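You operate a simulated robot arm through the tools that you are given. There is no shell and no other tool.

Carry out the task below with a simulated robot arm. There is one attempt and no reset: what you move stays moved.

JOB
Dust under the white basket and slide it back with the duster inside.
Fine: slide the basket aside first, without lifting it. What is to be rubbed or washed off counts as gone when no trace of it is left.

Only the result counts: the job must be done as asked and must still hold three seconds after the hand-in. Knocking over, shifting, dropping, spilling or breaking anything else fails it.

ROBOT AND FRAMES
A 7-joint arm with a two-finger gripper, fixed in place. Base frame: the origin is on the floor under the middle of its stand, x ahead of it, y to its left, z up; the work surface is at about z = 0.75. Units: m, rad, N and s.
With the tool pointing down near the work surface it reaches from about 0.32 to 0.72 m from the base axis. Its first joint turns from -1.152 to 1.152 rad. Payload 2.45 kg.
The TCP is the grasp point between the finger pads, 0.026 m short of the fingertips. In the tool frame z runs along the fingers and y along their closing line. The gripper opens to 0.096 m; its body begins 0.069 m behind the TCP.
Orientation is told as [roll, pitch, yaw] about the base's x, y, z axes, in that order, counted from this pose: with the fingers straight down and closing along the base's y, the tool's x points along the base's -x, its y along +y and its z along -z.

CONTROLS
- The arm moves only by the tool nudge_tool. Its argument "deltas" is a list of rows, each a list of 7 numbers: the shift along the base's x, y, z in m, then the turn, a rotation vector about the base's x, y, z in rad, then the finger opening in m, from 0 to 0.096. In form: [[x, y, z, rx, ry, rz, jaw], ...]. A call has 1 to 20 rows; each row shifts and turns the commanded pose from where the row before left it. A row lasts 0.2 s, in which the tool goes at most 0.05 m and 0.15 rad; a call with a longer step from one row to the next is refused whole, and so is a gripper value outside its range. Where a pose cannot be reached the arm comes as near as it can. A force on the tool above 40 N (or 10 N above the force at the start of the call, whichever is more), or a blocked arm, ends the call early, and 0.2 s more pass. Each finger travels about 0.05 m/s and halts on what it meets, pressing with about 29 N; the grip force reading is that of the motor and also rises with nothing between the fingers. The clock runs only during rows and for 0.2 s after the last one: add rows that do not move to give the fingers time. The reply holds the time, the measured pose of the TCP, the force on the tool along the base axes, the opening and the grip force, in the units named above and with some noise, with the torque about the TCP (base axes, N m) and any sound that the robot's microphone picked up.
- Cameras (640 x 400 px; columns grow to the right, rows downward): "scene" is fixed at [0.1992, -0.4128, 1.4005]; the picture's right is [0.53, -0.85, 0.00], its down [-0.58, -0.37, -0.73] and it looks along [0.61, 0.39, -0.69] (base axes); focal length 372 px, centre (320, 200). "wrist" rides on the gripper at [0.082, 0.003, -0.098] in the tool frame; the picture's right is [-0.04, 1.00, 0.00], its down [-0.73, -0.03, -0.68] and it looks along [-0.68, -0.03, 0.73] (tool axes); focal length 256 px, centre (320, 200). There is no depth. A picture from a camera that has moved, and an enlarged one, comes with that camera's place and axes in the base frame and with its lens. The place of the scene camera against the robot may be out by one fixed shift of up to 0.025 m in any direction.
- capture(camera): a new picture of that camera. The clock stands still meanwhile.
- enlarge(camera, box): a new picture of the part [left, top, right, bottom] of that camera's present view, enlarged. The clock stands still meanwhile.
- hand_in(): hands the job in; it is judged then, once.

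Nothing tells you positions but the pictures and the camera data. Unless the task says otherwise, let go and move clear before handing in.

The tools are called as name(argument=value, ...) on one line, values as JSON. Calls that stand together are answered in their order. nudge_tool: Moves the arm, as the interface text tells. Its arguments: {"type":"object","properties":{"deltas":{"type":"array","items":{"type":"array","items":{"type":"number"}}}},"required":["deltas"]} The other tools are called the same way: capture (camera) takes a picture; enlarge (camera, box) takes an enlarged picture of a part of a camera's view; hand_in () hands the job in.

At the start:

```text
clock: 0.0
tool_pos: [0.4425, -0.0682, 1.0409]
orientation: [0.0, 0.0, 0.001]
ft_force: [-0.6, 0.8, 0.4]
ft_torque: [0.01, 0.0, -0.03]
grip_width: 0.0961
gripper_force: 0.1
```

scene: 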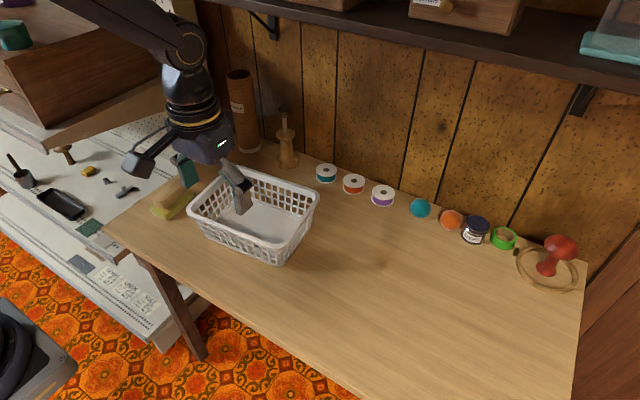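
wrist: 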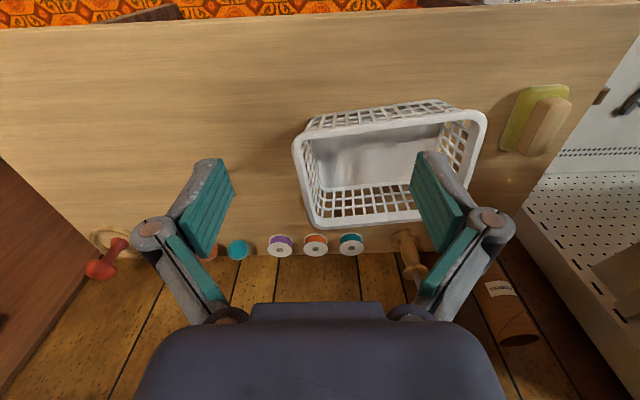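

I see a white basket on the table, a block with a yellow-green pad to its left (probably the duster), and a row of items at the back. I'll look closer before moving.

enlarge(camera="scene", box=[130, 130, 350, 270])

enlarge(camera="wrist", box=[270, 70, 600, 280])

enlarge(camera="scene", box=[300, 140, 620, 340])

```text
2.86 times, centred on (240, 200) of scene
camera zoom: at [0.1992, -0.4128, 1.4005], right [0.53, -0.85, 0.0], down [-0.58, -0.37, -0.73], along [0.61, 0.39, -0.69], focal length 1064 px, centre (549, 200)
```

zoom: 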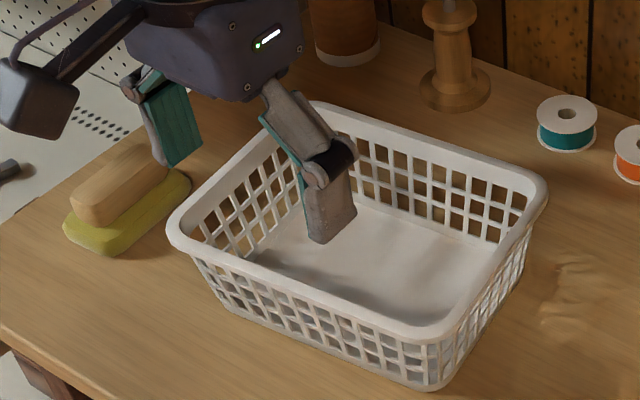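

```text
1.90 times, centred on (435, 175) of wrist
camera zoom: at [0.3604, -0.0647, 1.1405], right [0.04, 1.0, 0.0], down [0.73, -0.03, 0.68], along [0.68, -0.03, -0.73], focal length 488 px, centre (101, 248)
```

zoom: 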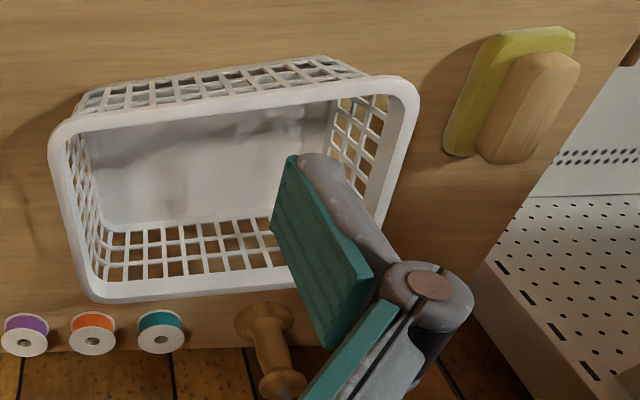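

```text
2.00 times, centred on (460, 240) of scene
camera zoom: at [0.1992, -0.4128, 1.4005], right [0.53, -0.85, 0.0], down [-0.58, -0.37, -0.73], along [0.61, 0.39, -0.69], focal length 745 px, centre (40, 120)
```

zoom: 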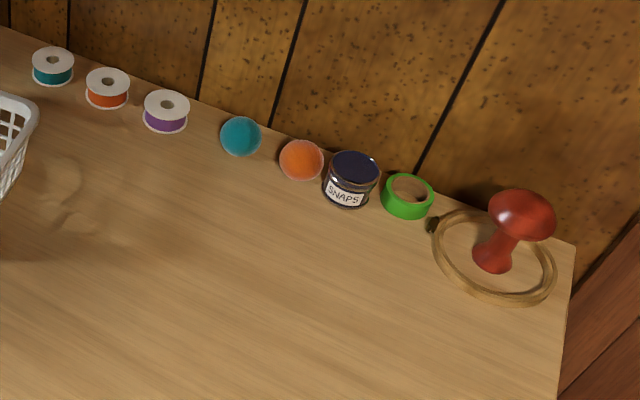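

The basket stands roughly at x 0.53–0.69, y −0.10–0.15 with its rim near z 0.84. The duster lies left of it at about (0.56, 0.25). I'll move the arm over that side for a better measurement.

nudge_tool(deltas=[[0, 0.045, 0, 0, 0, 0, 0.096], [0, 0.045, 0, 0, 0, 0, 0.096], [0, 0.045, 0, 0, 0, 0, 0.096], [0, 0.045, 0, 0, 0, 0, 0.096], [0, 0.045, 0, 0, 0, 0, 0.096], [0, 0.0, 0, 0, 0, 0, 0.096]])

capture(camera="wrist")

capture(camera="scene")

```text
clock: 1.4
tool_pos: [0.4425, 0.1574, 1.0427]
orientation: [0.001, 0.001, 0.0]
ft_force: [0.4, 0.7, -0.1]
ft_torque: [-0.03, -0.02, -0.04]
grip_width: 0.096
gripper_force: 0.0
```

```text
taken
camera wrist: at [0.3609, 0.1601, 1.1411], right [0.04, 1.0, 0.0], down [0.73, -0.03, 0.68], along [0.68, -0.03, -0.73], focal length 256 px, centre (320, 200)
```

wrist: 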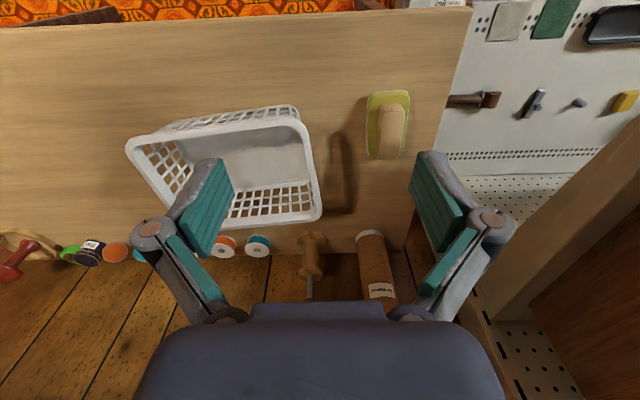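

```text
taken
```

scene: 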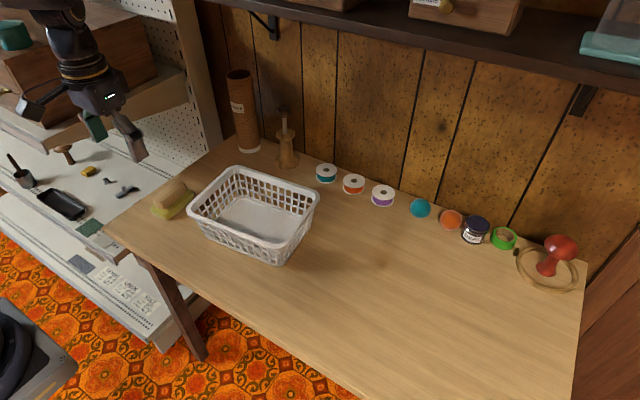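

The arm now sits left of the basket. I'll enlarge the basket and duster from both cameras to measure them.

enlarge(camera="wrist", box=[320, 70, 480, 170])

enlarge(camera="wrist", box=[110, 90, 370, 252])

enlarge(camera="scene", box=[120, 140, 340, 278])

```text
4.00 times, centred on (400, 120) of wrist
camera zoom: at [0.3609, 0.1601, 1.1411], right [0.04, 1.0, 0.0], down [0.73, -0.03, 0.68], along [0.68, -0.03, -0.73], focal length 1024 px, centre (0, 520)
```

zoom: 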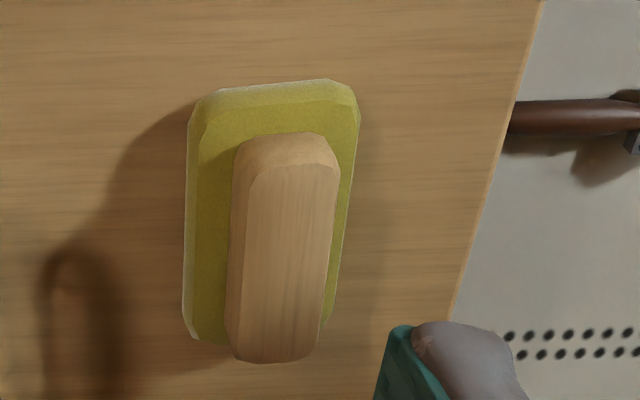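

```text
2.46 times, centred on (240, 171) of wrist
camera zoom: at [0.3609, 0.1601, 1.1411], right [0.04, 1.0, 0.0], down [0.73, -0.03, 0.68], along [0.68, -0.03, -0.73], focal length 630 px, centre (517, 271)
```

zoom: 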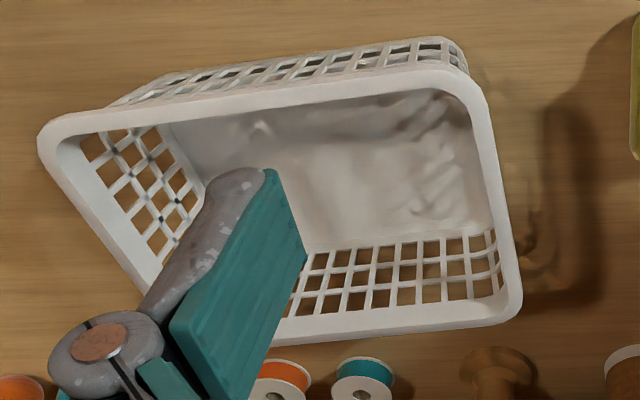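

```text
2.90 times, centred on (230, 209) of scene
camera zoom: at [0.1992, -0.4127, 1.4005], right [0.53, -0.85, 0.0], down [-0.58, -0.37, -0.73], along [0.61, 0.39, -0.69], focal length 1080 px, centre (581, 174)
```

zoom: 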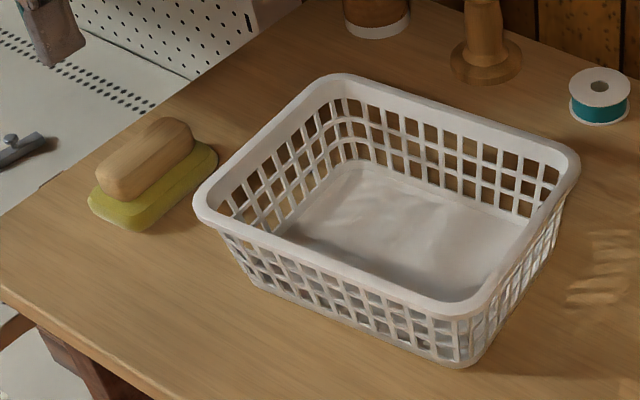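

The duster is about 0.105 × 0.062 m and lies along x at (0.556, 0.26). The basket's left wall rim runs through about (0.585, 0.138, 0.842), turned about +0.08 rad. I'll go above that rim to line up a grip.

nudge_tool(deltas=[[0.029, -0.004, -0.02, 0, 0, 0.02, 0.07], [0.029, -0.004, -0.02, 0, 0, 0.02, 0.07], [0.029, -0.004, -0.02, 0, 0, 0.02, 0.07], [0.029, -0.004, -0.02, 0, 0, 0.02, 0.07], [0.029, -0.004, -0.02, 0, 0, 0, 0.07], [0, 0, 0, 0, 0, 0, 0.07]])

capture(camera="wrist")

capture(camera="scene")

```text
clock: 2.8
tool_pos: [0.5884, 0.1376, 0.9414]
orientation: [0.0, -0.001, 0.079]
ft_force: [-0.2, -0.2, 0.7]
ft_torque: [0.0, 0.03, 0.01]
grip_width: 0.0698
gripper_force: 0.0
```

```text
taken
camera wrist: at [0.5052, 0.1334, 1.0411], right [-0.04, 1.0, 0.0], down [0.73, 0.03, 0.68], along [0.68, 0.03, -0.73], focal length 256 px, centre (320, 200)
```

wrist: 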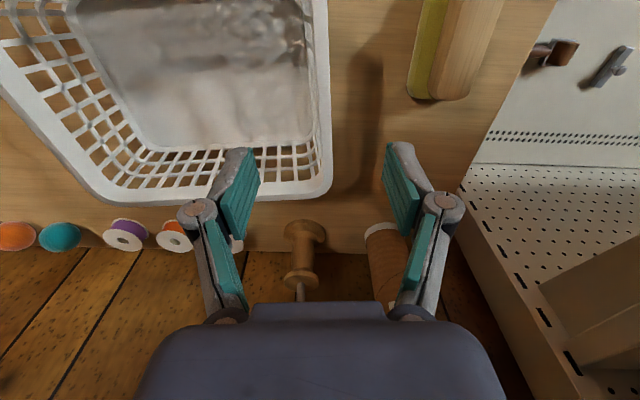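

```text
taken
```

scene: 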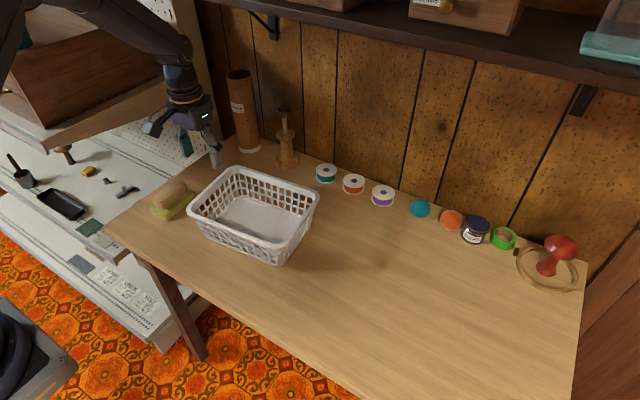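

The rim is centred between the fingers and the yaw matches. I'll lower the fingers over the left wall.

nudge_tool(deltas=[[0, 0, -0.025, 0, 0, 0, 0.07], [0, 0, -0.025, 0, 0, 0, 0.07], [0, 0, -0.025, 0, 0, 0, 0.07], [0, 0, -0.02, 0, 0, 0, 0.07], [0, 0, -0.01, 0, 0, 0, 0.07], [0, 0, 0, 0, 0, 0, 0.07]])

capture(camera="wrist")

enlarge(camera="scene", box=[120, 100, 340, 278])

```text
clock: 4.2
tool_pos: [0.5875, 0.137, 0.8351]
orientation: [-0.002, -0.001, 0.08]
ft_force: [0.2, 0.4, -0.4]
ft_torque: [0.01, 0.02, 0.01]
grip_width: 0.0702
gripper_force: 0.0
```

```text
taken
camera wrist: at [0.5054, 0.1332, 0.9351], right [-0.04, 1.0, 0.0], down [0.73, 0.03, 0.68], along [0.68, 0.03, -0.73], focal length 256 px, centre (320, 200)
```

wrist: 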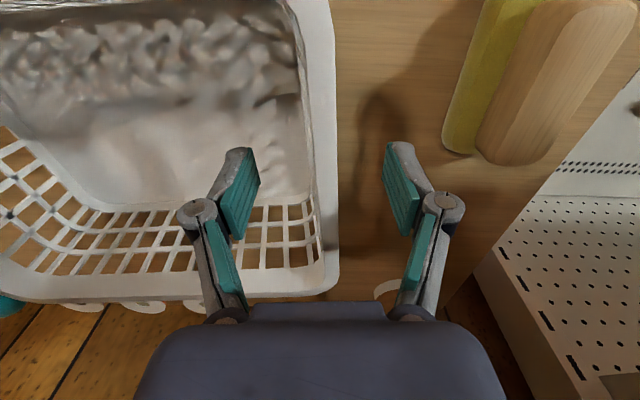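

```text
2.25 times, centred on (230, 189) of scene
camera zoom: at [0.1992, -0.4128, 1.4005], right [0.53, -0.85, 0.0], down [-0.58, -0.37, -0.73], along [0.61, 0.39, -0.69], focal length 837 px, centre (522, 225)
```

zoom: 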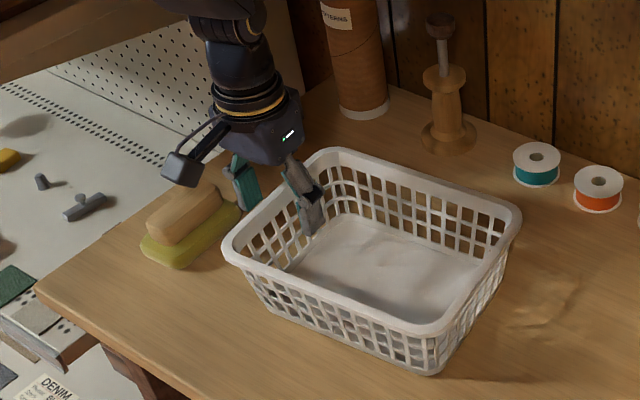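

The fingers straddle the left wall, with the rim about 3 mm to the +y side of centre. I'll correct that and close.

nudge_tool(deltas=[[0, 0.003, 0, 0, 0, 0, 0.06], [0, 0, 0, 0, 0, 0, 0.04], [0, 0, 0, 0, 0, 0, 0.025], [0, 0, 0, 0, 0, 0, 0.012], [0, 0, 0, 0, 0, 0, 0.0], [0, 0, 0, 0, 0, 0, 0.0]])

capture(camera="wrist")

enlarge(camera="scene", box=[120, 100, 340, 278])

```text
clock: 5.6
tool_pos: [0.5886, 0.1398, 0.8373]
orientation: [0.0, 0.001, 0.082]
ft_force: [0.4, -0.1, 2.8]
ft_torque: [-0.84, 0.2, 0.11]
grip_width: 0.0128
gripper_force: 29.1
```

```text
taken
camera wrist: at [0.5056, 0.1366, 0.9354], right [-0.04, 1.0, 0.0], down [0.73, 0.03, 0.68], along [0.68, 0.03, -0.73], focal length 256 px, centre (320, 200)
```

wrist: 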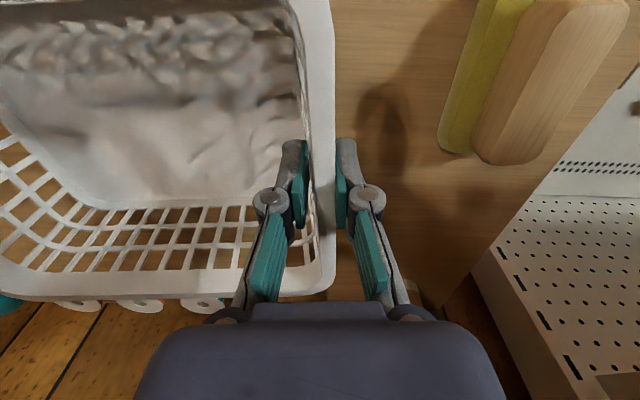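

```text
2.25 times, centred on (230, 189) of scene
camera zoom: at [0.1992, -0.4128, 1.4005], right [0.53, -0.85, 0.0], down [-0.58, -0.37, -0.73], along [0.61, 0.39, -0.69], focal length 837 px, centre (522, 225)
```

zoom: 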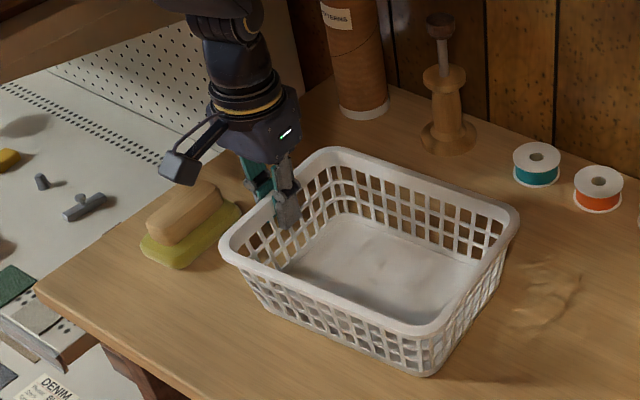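

The wall is gripped with the opening at 0.0128, and the basket is still flat on the table. I'll start the slide slowly toward −y.

nudge_tool(deltas=[[0, -0.008, 0, 0, 0, 0, 0.0], [0, -0.012, 0, 0, 0, 0, 0.0], [0, -0.015, 0, 0, 0, 0, 0.0], [0, -0.015, 0, 0, 0, 0, 0.0]])

enlarge(camera="scene", box=[120, 100, 340, 278])

```text
clock: 6.6
tool_pos: [0.5881, 0.0889, 0.8378]
orientation: [0.001, -0.001, 0.08]
ft_force: [0.0, 2.1, 4.4]
ft_torque: [-0.84, 0.26, -0.09]
grip_width: 0.0127
gripper_force: 28.5
```

```text
2.25 times, centred on (230, 189) of scene
camera zoom: at [0.1992, -0.4127, 1.4005], right [0.53, -0.85, 0.0], down [-0.58, -0.37, -0.73], along [0.61, 0.39, -0.69], focal length 837 px, centre (522, 225)
```

zoom: 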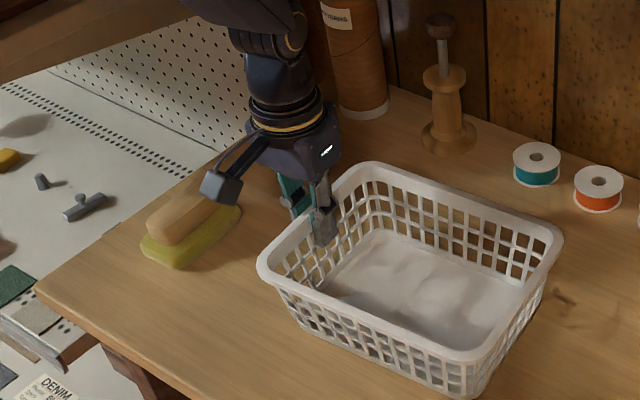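

It slides well with about 2 N of friction. I'll continue the slide to about y = −0.18.

nudge_tool(deltas=[[0, -0.016, 0, 0, 0, 0, 0.0], [0, -0.016, 0, 0, 0, 0, 0.0], [0, -0.016, 0, 0, 0, 0, 0.0], [0, -0.016, 0, 0, 0, 0, 0.0], [0, -0.016, 0, 0, 0, 0, 0.0], [0, -0.016, 0, 0, 0, 0, 0.0], [0, -0.016, 0, 0, 0, 0, 0.0], [0, -0.016, 0, 0, 0, 0, 0.0], [0, -0.016, 0, 0, 0, 0, 0.0], [0, -0.016, 0, 0, 0, 0, 0.0], [0, -0.016, 0, 0, 0, 0, 0.0], [0, -0.016, 0, 0, 0, 0, 0.0], [0, -0.016, 0, 0, 0, 0, 0.0], [0, -0.016, 0, 0, 0, 0, 0.0], [0, -0.016, 0, 0, 0, 0, 0.0], [0, -0.016, 0, 0, 0, 0, 0.0], [0, -0.014, 0, 0, 0, 0, 0.0], [0, 0, 0, 0, 0, 0, 0.0]])

capture(camera="scene")

capture(camera="wrist")

```text
clock: 10.4
tool_pos: [0.5897, -0.1804, 0.8378]
orientation: [0.001, -0.001, 0.08]
ft_force: [-0.1, 1.6, 3.1]
ft_torque: [-0.77, -0.16, 0.1]
grip_width: 0.0127
gripper_force: 29.0
```

```text
taken
```

scene: 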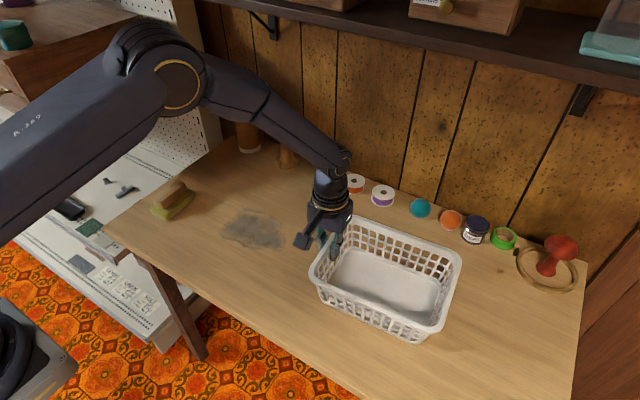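

```text
taken
camera wrist: at [0.5057, -0.1837, 0.9363], right [-0.04, 1.0, 0.0], down [0.73, 0.03, 0.68], along [0.68, 0.03, -0.73], focal length 256 px, centre (320, 200)
```

wrist: 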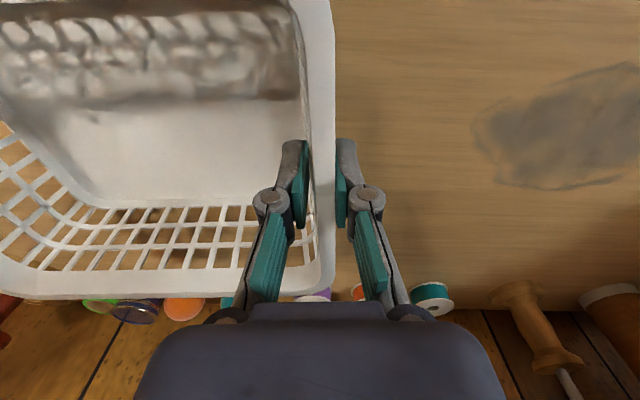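

The basket is clear and a gray dust patch is visible where it stood. I'll release the wall evenly and rise.

nudge_tool(deltas=[[0, 0, 0, 0, 0, 0, 0.015], [0, 0, 0, 0, 0, 0, 0.03], [0, 0, 0, 0, 0, 0, 0.05], [0, 0, 0, 0, 0, 0, 0.066], [0, 0, 0, 0, 0, 0, 0.066], [0, 0, 0.03, 0, 0, 0, 0.066], [0, 0, 0.04, 0, 0, 0, 0.066], [0, 0, 0.04, 0, 0, 0, 0.066], [0, 0, 0.04, 0, 0, 0, 0.066], [0, 0, 0.04, 0, 0, 0, 0.066], [0, 0, 0, 0, 0, 0, 0.066]])

capture(camera="scene")

capture(camera="wrist")

```text
clock: 12.8
tool_pos: [0.588, -0.18, 1.0268]
orientation: [0.001, 0.0, 0.08]
ft_force: [-0.2, -0.2, 0.2]
ft_torque: [0.0, 0.03, -0.02]
grip_width: 0.0659
gripper_force: 0.0
```

```text
taken
```

scene: 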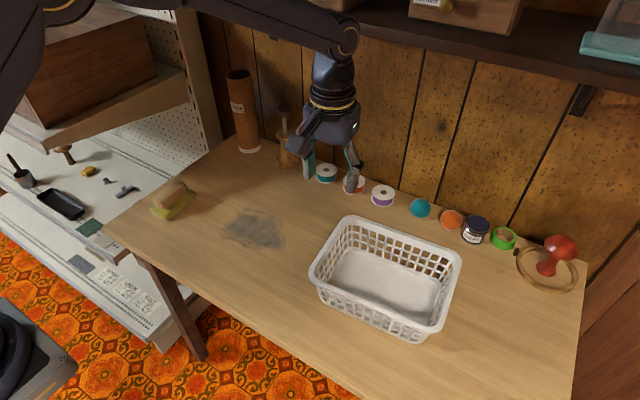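

```text
taken
camera wrist: at [0.5058, -0.1826, 1.1252], right [-0.04, 1.0, 0.0], down [0.73, 0.03, 0.68], along [0.68, 0.03, -0.73], focal length 256 px, centre (320, 200)
```

wrist: 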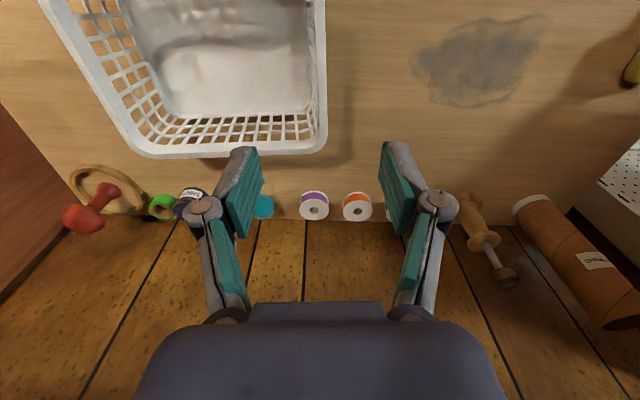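

The basket stayed put and the dust patch is exposed. Next I'll go over to the duster.

nudge_tool(deltas=[[-0.0035, 0.043, 0, 0, 0, -0.0035, 0.07], [-0.0035, 0.044, 0, 0, 0, -0.0035, 0.07], [-0.0035, 0.044, 0, 0, 0, -0.0035, 0.07], [-0.0035, 0.044, 0, 0, 0, -0.0035, 0.07], [-0.0035, 0.044, 0, 0, 0, -0.0035, 0.07], [-0.0035, 0.044, 0, 0, 0, -0.0035, 0.07], [-0.0035, 0.044, 0, 0, 0, -0.0035, 0.07], [-0.0035, 0.044, -0.02, 0, 0, -0.0035, 0.07], [-0.0035, 0.044, -0.03, 0, 0, -0.0035, 0.07], [-0.0035, 0.042, -0.03, 0, 0, -0.0035, 0.07], [0, 0, 0, 0, 0, 0, 0.07]])

capture(camera="wrist")

enlarge(camera="scene", box=[120, 100, 340, 278])

```text
refused: row 9 steps farther than a row can; nothing moved
```

```text
taken
camera wrist: at [0.5058, -0.1826, 1.1252], right [-0.04, 1.0, 0.0], down [0.73, 0.03, 0.68], along [0.68, 0.03, -0.73], focal length 256 px, centre (320, 200)
```

wrist: 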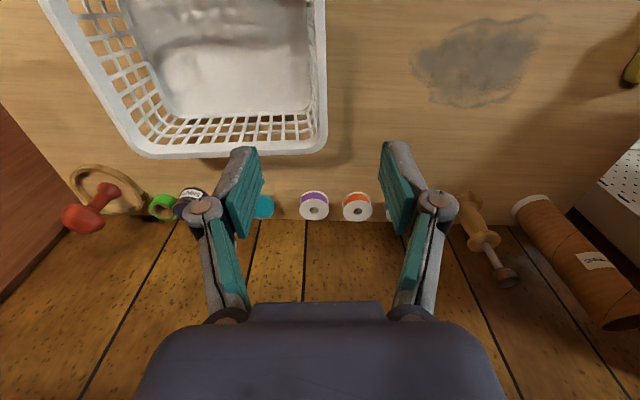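

```text
2.25 times, centred on (230, 189) of scene
camera zoom: at [0.1992, -0.4128, 1.4005], right [0.53, -0.85, 0.0], down [-0.58, -0.37, -0.73], along [0.61, 0.39, -0.69], focal length 837 px, centre (522, 225)
```

zoom: 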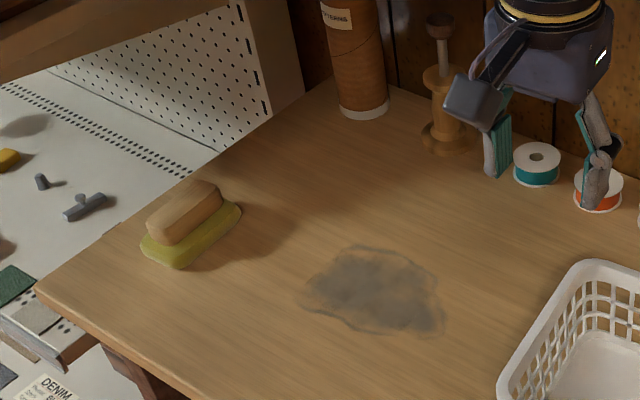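

That call was refused because one row was too long, so nothing moved. I'll split the traverse and the descent and go to the duster again.

nudge_tool(deltas=[[-0.0035, 0.043, 0, 0, 0, -0.0035, 0.07], [-0.0035, 0.044, 0, 0, 0, -0.0035, 0.07], [-0.0035, 0.044, 0, 0, 0, -0.0035, 0.07], [-0.0035, 0.044, 0, 0, 0, -0.0035, 0.07], [-0.0035, 0.044, 0, 0, 0, -0.0035, 0.07], [-0.0035, 0.044, 0, 0, 0, -0.0035, 0.07], [-0.0035, 0.044, 0, 0, 0, -0.0035, 0.07], [-0.0035, 0.044, 0, 0, 0, -0.0035, 0.07], [-0.0035, 0.044, 0, 0, 0, -0.0035, 0.07], [-0.0035, 0.042, 0, 0, 0, -0.0035, 0.07], [0, 0, -0.04, 0, 0, 0, 0.07], [0, 0, -0.04, 0, 0, 0, 0.07], [0, 0, 0, 0, 0, 0, 0.07]])

capture(camera="wrist")

enlarge(camera="scene", box=[120, 100, 340, 278])

```text
clock: 15.6
tool_pos: [0.5533, 0.2578, 0.9461]
orientation: [0.0, 0.0, 0.046]
ft_force: [-0.1, -1.0, 1.3]
ft_torque: [-0.01, 0.02, 0.0]
grip_width: 0.0695
gripper_force: 0.0
```

```text
taken
camera wrist: at [0.4697, 0.2573, 1.0449], right [-0.01, 1.0, 0.0], down [0.73, 0.0, 0.68], along [0.68, 0.0, -0.73], focal length 256 px, centre (320, 200)
```

wrist: 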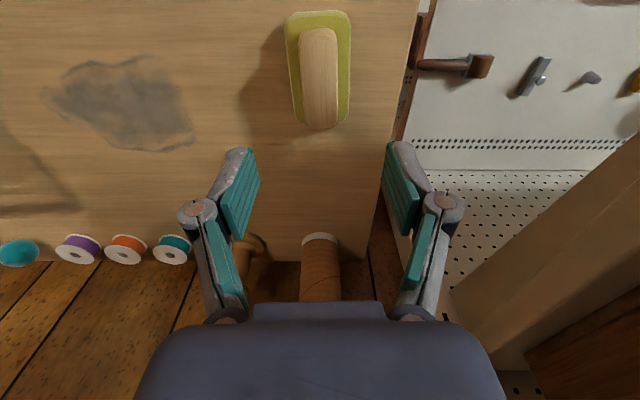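

```text
2.25 times, centred on (230, 189) of scene
camera zoom: at [0.1992, -0.4127, 1.4005], right [0.53, -0.85, 0.0], down [-0.58, -0.37, -0.73], along [0.61, 0.39, -0.69], focal length 837 px, centre (522, 225)
```

zoom: 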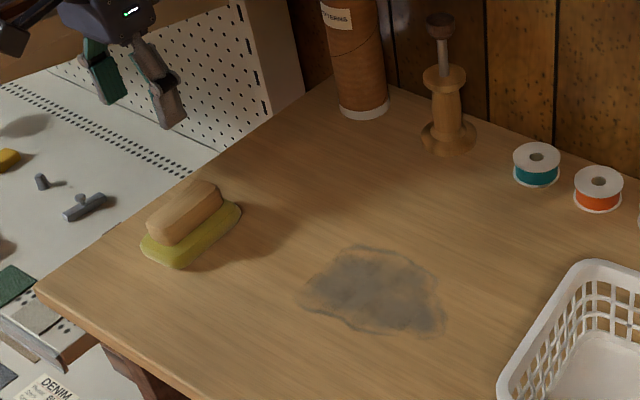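

The duster is directly below, slightly nearer than the grip point. I'll zoom in to fix the handle's position and to map the dust patch.

enlarge(camera="wrist", box=[240, 0, 400, 140])

enlarge(camera="wrist", box=[20, 30, 240, 170])

```text
2.86 times, centred on (320, 70) of wrist
camera zoom: at [0.4697, 0.2573, 1.0449], right [-0.01, 1.0, 0.0], down [0.73, 0.0, 0.68], along [0.68, 0.0, -0.73], focal length 731 px, centre (320, 571)
```

zoom: 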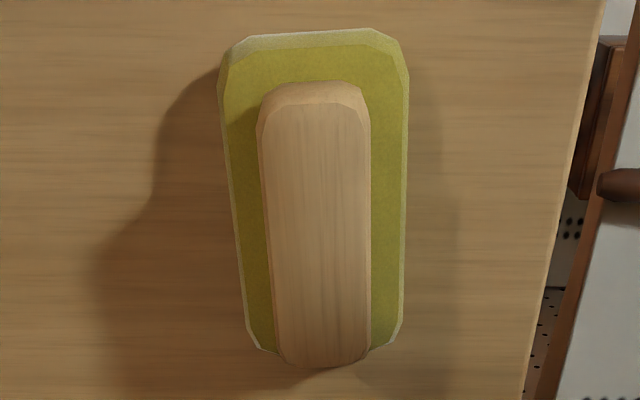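

```text
2.86 times, centred on (130, 100) of wrist
camera zoom: at [0.4697, 0.2573, 1.0449], right [-0.01, 1.0, 0.0], down [0.73, 0.0, 0.68], along [0.68, 0.0, -0.73], focal length 731 px, centre (863, 486)
```

zoom: 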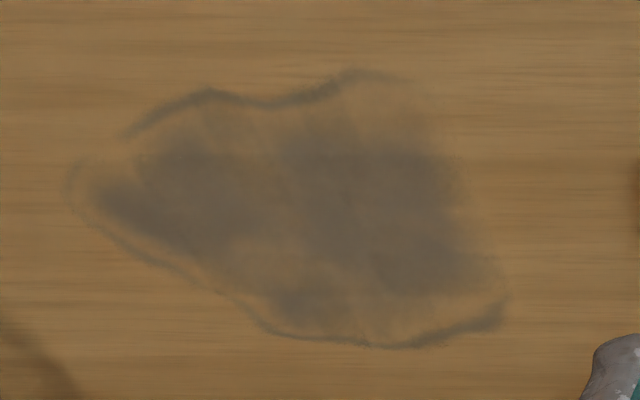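

The duster's centre is at about (0.555, 0.257), and its handle is 0.033 wide with its top near z 0.795–0.80. I'll lower in two stages and check the clearance to the pad.

nudge_tool(deltas=[[0.002, 0, -0.03, 0, 0, 0, 0.065], [0, 0, -0.03, 0, 0, 0, 0.065], [0, 0, -0.03, 0, 0, 0, 0.065], [0, 0, -0.03, 0, 0, 0, 0.065], [0, 0, -0.02, 0, 0, 0, 0.065], [0, 0, -0.005, 0, 0, 0, 0.065], [0, 0, 0, 0, 0, 0, 0.065]])

capture(camera="wrist")

enlarge(camera="scene", box=[120, 130, 240, 230])

```text
clock: 17.2
tool_pos: [0.5556, 0.2574, 0.8016]
orientation: [0.0, 0.0, 0.045]
ft_force: [-0.1, -0.3, -0.5]
ft_torque: [-0.01, -0.02, -0.01]
grip_width: 0.0653
gripper_force: 0.1
```

```text
taken
camera wrist: at [0.4727, 0.2574, 0.8998], right [-0.01, 1.0, 0.0], down [0.73, 0.0, 0.68], along [0.68, 0.0, -0.73], focal length 256 px, centre (320, 200)
```

wrist: 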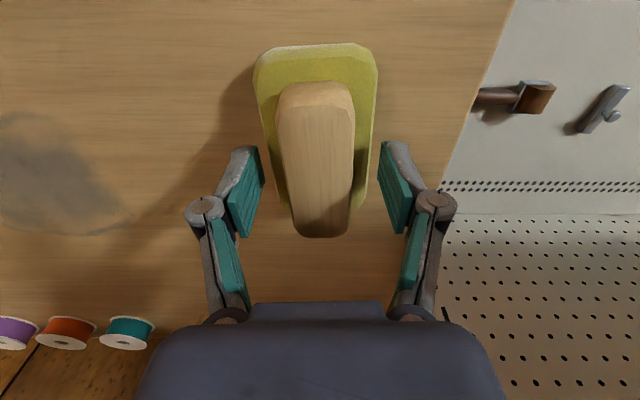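

```text
4.00 times, centred on (180, 180) of scene
camera zoom: at [0.1992, -0.4128, 1.4005], right [0.53, -0.85, 0.0], down [-0.58, -0.37, -0.73], along [0.61, 0.39, -0.69], focal length 1490 px, centre (880, 280)
```

zoom: 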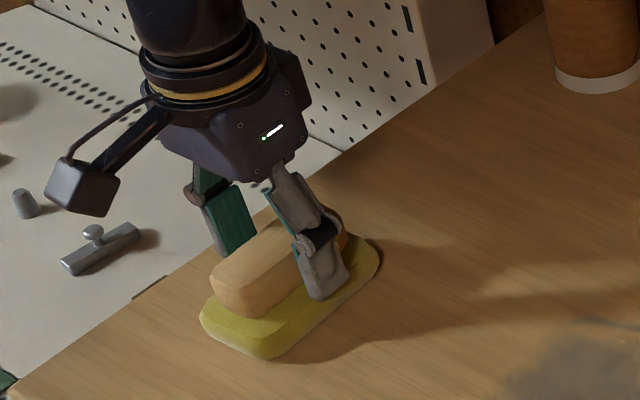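

The fingers straddle the handle. I'll shift 5 mm back toward its middle, lower 3 mm and close gently.

nudge_tool(deltas=[[-0.005, 0, 0, 0, 0, 0, 0.065], [0, 0, -0.003, 0, 0, 0, 0.06], [0, 0, 0, 0, 0, 0, 0.045], [0, 0, 0, 0, 0, 0, 0.036], [0, 0, 0, 0, 0, 0, 0.025], [0, 0, 0, 0, 0, 0, 0.01], [0, 0, 0, 0, 0, 0, 0.0], [0, 0, 0, 0, 0, 0, 0.0]])

capture(camera="wrist")

enlarge(camera="scene", box=[120, 130, 240, 230])

```text
clock: 19.0
tool_pos: [0.552, 0.2574, 0.8003]
orientation: [0.002, -0.001, 0.047]
ft_force: [0.2, -3.0, 17.2]
ft_torque: [-0.13, 0.07, 0.17]
grip_width: 0.0331
gripper_force: 28.9
```

```text
taken
camera wrist: at [0.4681, 0.2568, 0.8984], right [-0.01, 1.0, 0.0], down [0.73, 0.0, 0.68], along [0.68, 0.0, -0.73], focal length 256 px, centre (320, 200)
```

wrist: 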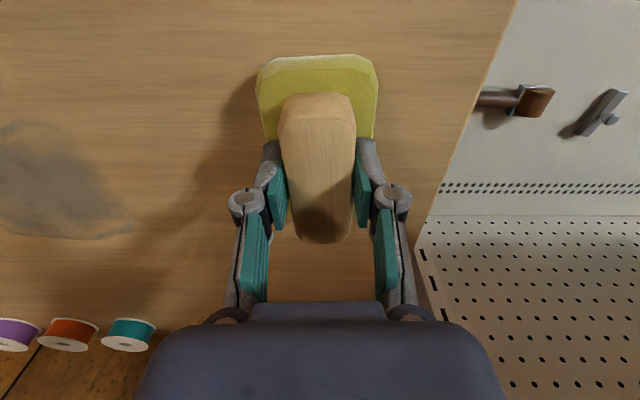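

```text
4.00 times, centred on (180, 180) of scene
camera zoom: at [0.1989, -0.413, 1.4005], right [0.53, -0.85, 0.0], down [-0.58, -0.37, -0.73], along [0.61, 0.39, -0.69], focal length 1490 px, centre (880, 280)
```

zoom: 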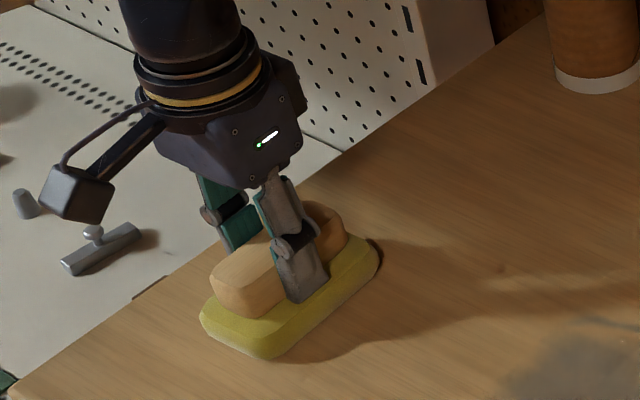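

The handle is gripped at 0.033 wide, with some downward press. I'll lift the duster a little and check the hold.

nudge_tool(deltas=[[0, 0, 0.01, 0, 0, 0, 0.0], [0, 0, 0.02, 0, 0, 0, 0.0], [0, 0, 0.02, 0, 0, 0, 0.0], [0, 0, 0, 0, 0, 0, 0.0]])

capture(camera="wrist")

enlarge(camera="scene", box=[120, 110, 260, 230])

```text
clock: 20.0
tool_pos: [0.5514, 0.2568, 0.848]
orientation: [0.001, 0.001, 0.046]
ft_force: [0.8, 0.9, -0.9]
ft_torque: [0.01, 0.03, 0.01]
grip_width: 0.0331
gripper_force: 29.0
```

```text
taken
camera wrist: at [0.468, 0.2566, 0.9467], right [-0.01, 1.0, 0.0], down [0.73, 0.0, 0.68], along [0.68, 0.0, -0.73], focal length 256 px, centre (320, 200)
```

wrist: 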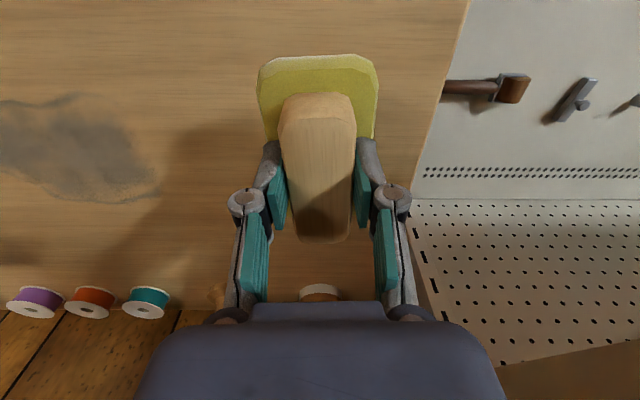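

```text
3.33 times, centred on (190, 170) of scene
camera zoom: at [0.1992, -0.4128, 1.4005], right [0.53, -0.85, 0.0], down [-0.58, -0.37, -0.73], along [0.61, 0.39, -0.69], focal length 1241 px, centre (753, 300)
```

zoom: 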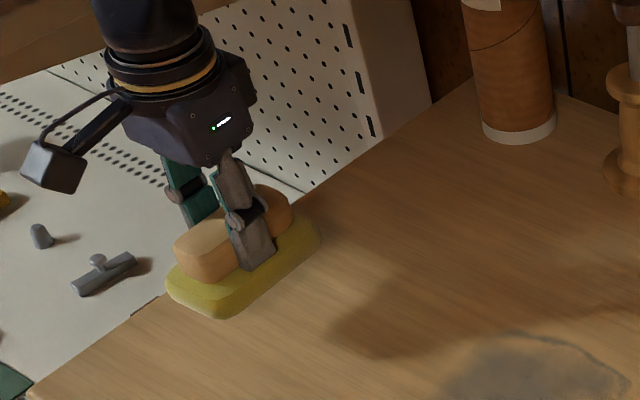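

The duster is held firmly. I'll carry it to the left edge of the dust patch and lower it until it touches the table.

nudge_tool(deltas=[[0.006, -0.022, 0, 0, 0, 0, 0.0], [0.006, -0.023, 0, 0, 0, 0, 0.0], [0.006, -0.023, 0, 0, 0, 0, 0.0], [0.006, -0.022, 0, 0, 0, 0, 0.0], [0.004, -0.022, 0, 0, 0, 0, 0.0], [0, 0, -0.02, 0, 0, 0, 0.0], [0, 0, -0.02, 0, 0, 0, 0.0], [0, 0, -0.007, 0, 0, 0, 0.0], [0, 0, 0, 0, 0, 0, 0.0]])

capture(camera="wrist")

```text
clock: 22.0
tool_pos: [0.5784, 0.1444, 0.8017]
orientation: [0.001, 0.0, 0.046]
ft_force: [-1.3, 0.4, -0.6]
ft_torque: [-0.02, 0.03, 0.04]
grip_width: 0.0331
gripper_force: 28.7
```

```text
taken
camera wrist: at [0.4948, 0.1446, 0.9001], right [-0.01, 1.0, 0.0], down [0.73, 0.0, 0.68], along [0.68, 0.0, -0.73], focal length 256 px, centre (320, 200)
```

wrist: 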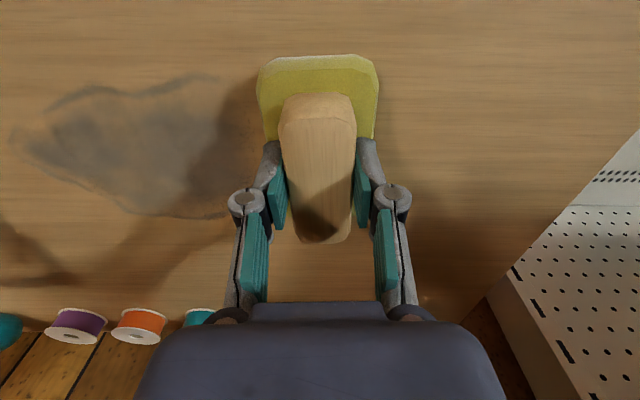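

The pad is hovering just over the table beside the patch. I'll lower in small steps to find the contact force.

nudge_tool(deltas=[[0, 0, -0.001, 0, 0, 0, 0.0], [0, 0, -0.001, 0, 0, 0, 0.0], [0, 0, 0, 0, 0, 0, 0.0]])

```text
clock: 22.8
tool_pos: [0.577, 0.1456, 0.8002]
orientation: [0.0, 0.0, 0.044]
ft_force: [-1.8, -1.1, 3.8]
ft_torque: [0.0, -0.16, -0.01]
grip_width: 0.0331
gripper_force: 29.1
```

Contact has begun at 3.8 N. I'll press slightly more and make the first stroke across the near half of the patch.

nudge_tool(deltas=[[0, 0, -0.0007, 0, 0, 0, 0.0], [0, -0.012, 0, 0, 0, 0, 0.0], [0, -0.018, 0, 0, 0, 0, 0.0], [0, -0.02, 0, 0, 0, 0, 0.0], [0, -0.02, 0, 0, 0, 0, 0.0], [0, -0.02, 0, 0, 0, 0, 0.0], [0, -0.02, 0, 0, 0, 0, 0.0], [0, -0.02, 0, 0, 0, 0, 0.0], [0, -0.02, 0, 0, 0, 0, 0.0], [0, -0.02, 0, 0, 0, 0, 0.0], [0, -0.02, 0, 0, 0, 0, 0.0], [0, -0.02, 0, 0, 0, 0, 0.0], [0, -0.018, 0, 0, 0, 0, 0.0], [0, 0, 0, 0, 0, 0, 0.0]])

capture(camera="wrist")

capture(camera="scene")

```text
clock: 25.8
tool_pos: [0.5781, -0.0847, 0.7993]
orientation: [0.002, -0.001, 0.047]
ft_force: [-2.7, 4.0, 13.7]
ft_torque: [0.1, 0.13, -0.03]
grip_width: 0.033
gripper_force: 28.8
```

```text
taken
camera wrist: at [0.4965, -0.085, 0.8985], right [-0.01, 1.0, 0.0], down [0.73, 0.0, 0.68], along [0.68, 0.0, -0.73], focal length 256 px, centre (320, 200)
```

wrist: 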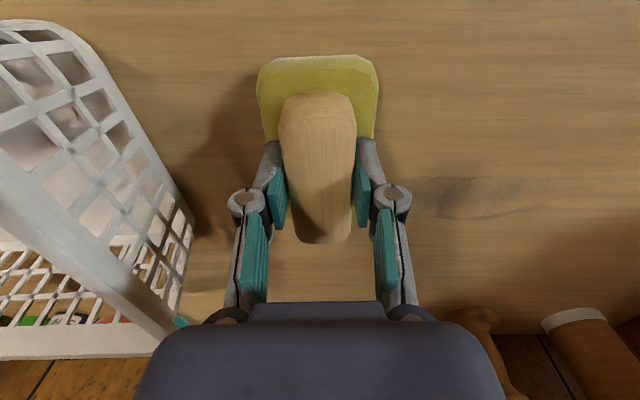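

```text
taken
```

scene: 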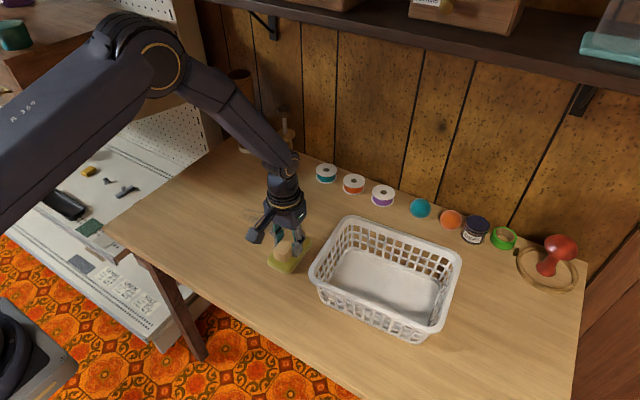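

The first stroke removed most of the dust, leaving a faint strip on the far side near x 0.63. I'll shift +0.045 in x while pressed and stroke back.

nudge_tool(deltas=[[0.015, 0, 0, 0, 0, 0, 0.0], [0.015, 0, 0, 0, 0, 0, 0.0], [0.015, 0, 0, 0, 0, 0, 0.0], [0, 0.018, 0, 0, 0, 0, 0.0], [0, 0.02, 0, 0, 0, 0, 0.0], [0, 0.02, 0, 0, 0, 0, 0.0], [0, 0.02, 0, 0, 0, 0, 0.0], [0, 0.02, 0, 0, 0, 0, 0.0], [0, 0.02, 0, 0, 0, 0, 0.0], [0, 0.02, 0, 0, 0, 0, 0.0], [0, 0.02, 0, 0, 0, 0, 0.0], [0, 0.02, 0, 0, 0, 0, 0.0], [0, 0.02, 0, 0, 0, 0, 0.0], [0, 0.02, 0, 0, 0, 0, 0.0], [0, 0.018, 0, 0, 0, 0, 0.0], [0, 0.0, 0, 0, 0, 0, 0.0]])

capture(camera="wrist")

enlarge(camera="scene", box=[160, 160, 340, 280])

```text
clock: 29.2
tool_pos: [0.6244, 0.1525, 0.7997]
orientation: [0.001, 0.0, 0.044]
ft_force: [-1.2, -4.3, 12.4]
ft_torque: [-0.13, 0.02, 0.07]
grip_width: 0.0332
gripper_force: 29.0
```

```text
taken
camera wrist: at [0.5409, 0.1526, 0.8984], right [-0.01, 1.0, 0.0], down [0.73, 0.0, 0.68], along [0.68, 0.0, -0.73], focal length 256 px, centre (320, 200)
```

wrist: 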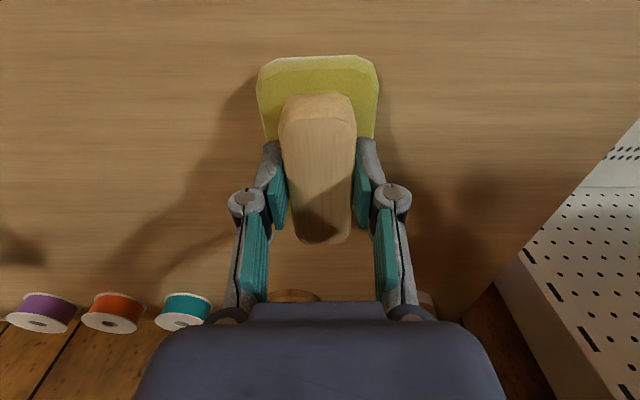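

```text
3.33 times, centred on (250, 220) of scene
camera zoom: at [0.199, -0.4129, 1.4005], right [0.53, -0.85, 0.0], down [-0.58, -0.37, -0.73], along [0.61, 0.39, -0.69], focal length 1241 px, centre (553, 133)
```

zoom: 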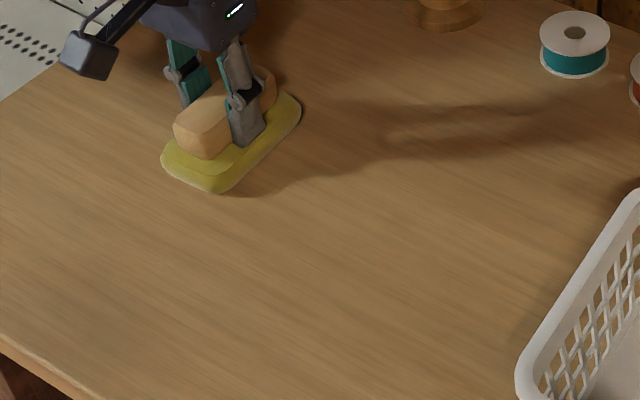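

The patch looks clean. To be thorough I'll make two more overlapping strokes over the whole footprint.

nudge_tool(deltas=[[0.01, -0.01, 0, 0, 0, 0, 0.0], [0.005, -0.02, 0, 0, 0, 0, 0.0], [0, -0.022, 0, 0, 0, 0, 0.0], [0, -0.022, 0, 0, 0, 0, 0.0], [0, -0.022, 0, 0, 0, 0, 0.0], [0, -0.022, 0, 0, 0, 0, 0.0], [0, -0.022, 0, 0, 0, 0, 0.0], [0, -0.022, 0, 0, 0, 0, 0.0], [0, -0.022, 0, 0, 0, 0, 0.0], [0, -0.022, 0, 0, 0, 0, 0.0], [0, -0.02, 0, 0, 0, 0, 0.0], [0, -0.012, 0, 0, 0, 0, 0.0], [0, 0, 0, 0, 0, 0, 0.0]])

nudge_tool(deltas=[[-0.018, 0, 0, 0, 0, 0, 0.0], [-0.018, 0, 0, 0, 0, 0, 0.0], [-0.018, 0, 0, 0, 0, 0, 0.0], [-0.018, 0, 0, 0, 0, 0, 0.0], [0, 0.02, 0, 0, 0, 0, 0.0], [0, 0.022, 0, 0, 0, 0, 0.0], [0, 0.022, 0, 0, 0, 0, 0.0], [0, 0.022, 0, 0, 0, 0, 0.0], [0, 0.022, 0, 0, 0, 0, 0.0], [0, 0.022, 0, 0, 0, 0, 0.0], [0, 0.022, 0, 0, 0, 0, 0.0], [0, 0.022, 0, 0, 0, 0, 0.0], [0, 0.022, 0, 0, 0, 0, 0.0], [0, 0.022, 0, 0, 0, 0, 0.0], [0, 0.0, 0, 0, 0, 0, 0.0]])

capture(camera="wrist")

capture(camera="scene")

```text
clock: 32.0
tool_pos: [0.6398, -0.0832, 0.7994]
orientation: [0.0, -0.005, 0.048]
ft_force: [0.7, 11.1, 24.9]
ft_torque: [0.36, 0.39, -0.11]
grip_width: 0.0332
gripper_force: 28.9
```

```text
clock: 35.2
tool_pos: [0.5665, 0.1319, 0.7984]
orientation: [0.001, 0.001, 0.046]
ft_force: [-2.9, -8.8, 24.7]
ft_torque: [-0.27, 0.29, 0.12]
grip_width: 0.0332
gripper_force: 28.9
```

```text
taken
camera wrist: at [0.4839, 0.1314, 0.8982], right [-0.01, 1.0, 0.0], down [0.73, 0.0, 0.68], along [0.68, 0.0, -0.73], focal length 256 px, centre (320, 200)
```

wrist: 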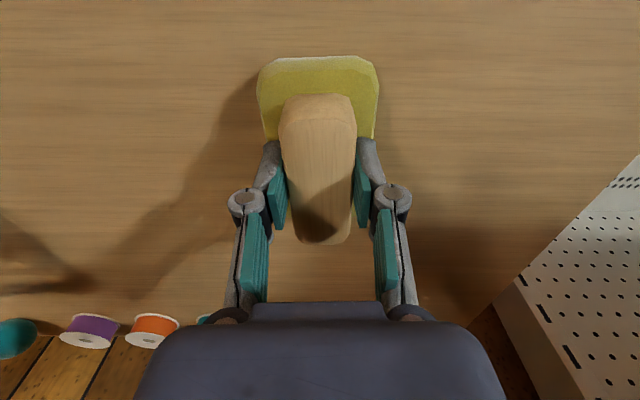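

```text
taken
```

scene: 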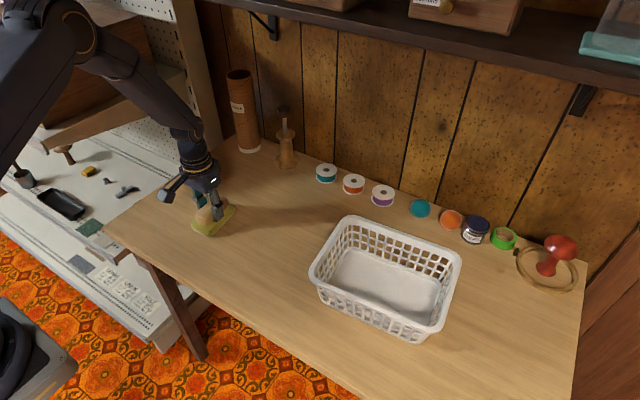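

No trace is visible from here. I'll lift the duster well above rim height and inspect the cleaned area from higher up.

nudge_tool(deltas=[[0, 0, 0.02, 0, 0, 0, 0.0], [0, 0, 0.04, 0, 0, 0, 0.0], [0, 0, 0.04, 0, 0, 0, 0.0], [0, 0, 0.04, 0, 0, 0, 0.0], [0, 0, 0.03, 0, 0, 0, 0.0], [0, 0, 0, 0, 0, 0, 0.0]])

capture(camera="wrist")

enlarge(camera="scene", box=[160, 160, 340, 280])

enlarge(camera="scene", box=[290, 200, 480, 350])

```text
clock: 36.6
tool_pos: [0.5665, 0.1346, 0.9715]
orientation: [0.003, 0.0, 0.044]
ft_force: [0.0, -0.8, -0.1]
ft_torque: [0.01, 0.01, -0.01]
grip_width: 0.0329
gripper_force: 28.9
```

```text
taken
camera wrist: at [0.4832, 0.1335, 1.0696], right [-0.01, 1.0, 0.0], down [0.73, 0.0, 0.68], along [0.68, 0.0, -0.73], focal length 256 px, centre (320, 200)
```

wrist: 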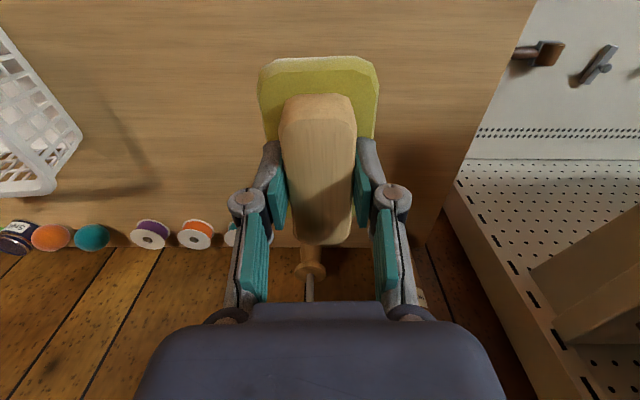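

```text
3.33 times, centred on (250, 220) of scene
camera zoom: at [0.1992, -0.4128, 1.4005], right [0.53, -0.85, 0.0], down [-0.58, -0.37, -0.73], along [0.61, 0.39, -0.69], focal length 1241 px, centre (553, 133)
```

zoom: 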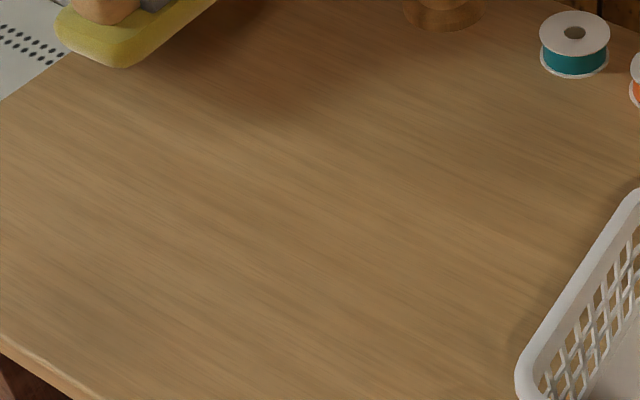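

```text
2.67 times, centred on (385, 275) of scene
camera zoom: at [0.1992, -0.4128, 1.4005], right [0.53, -0.85, 0.0], down [-0.58, -0.37, -0.73], along [0.61, 0.39, -0.69], focal length 993 px, centre (147, 0)
```

zoom: 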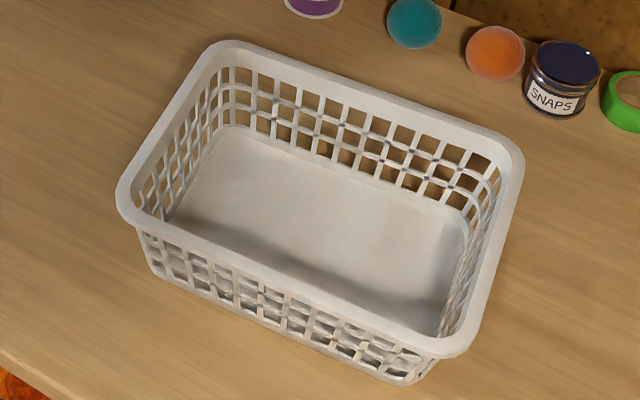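

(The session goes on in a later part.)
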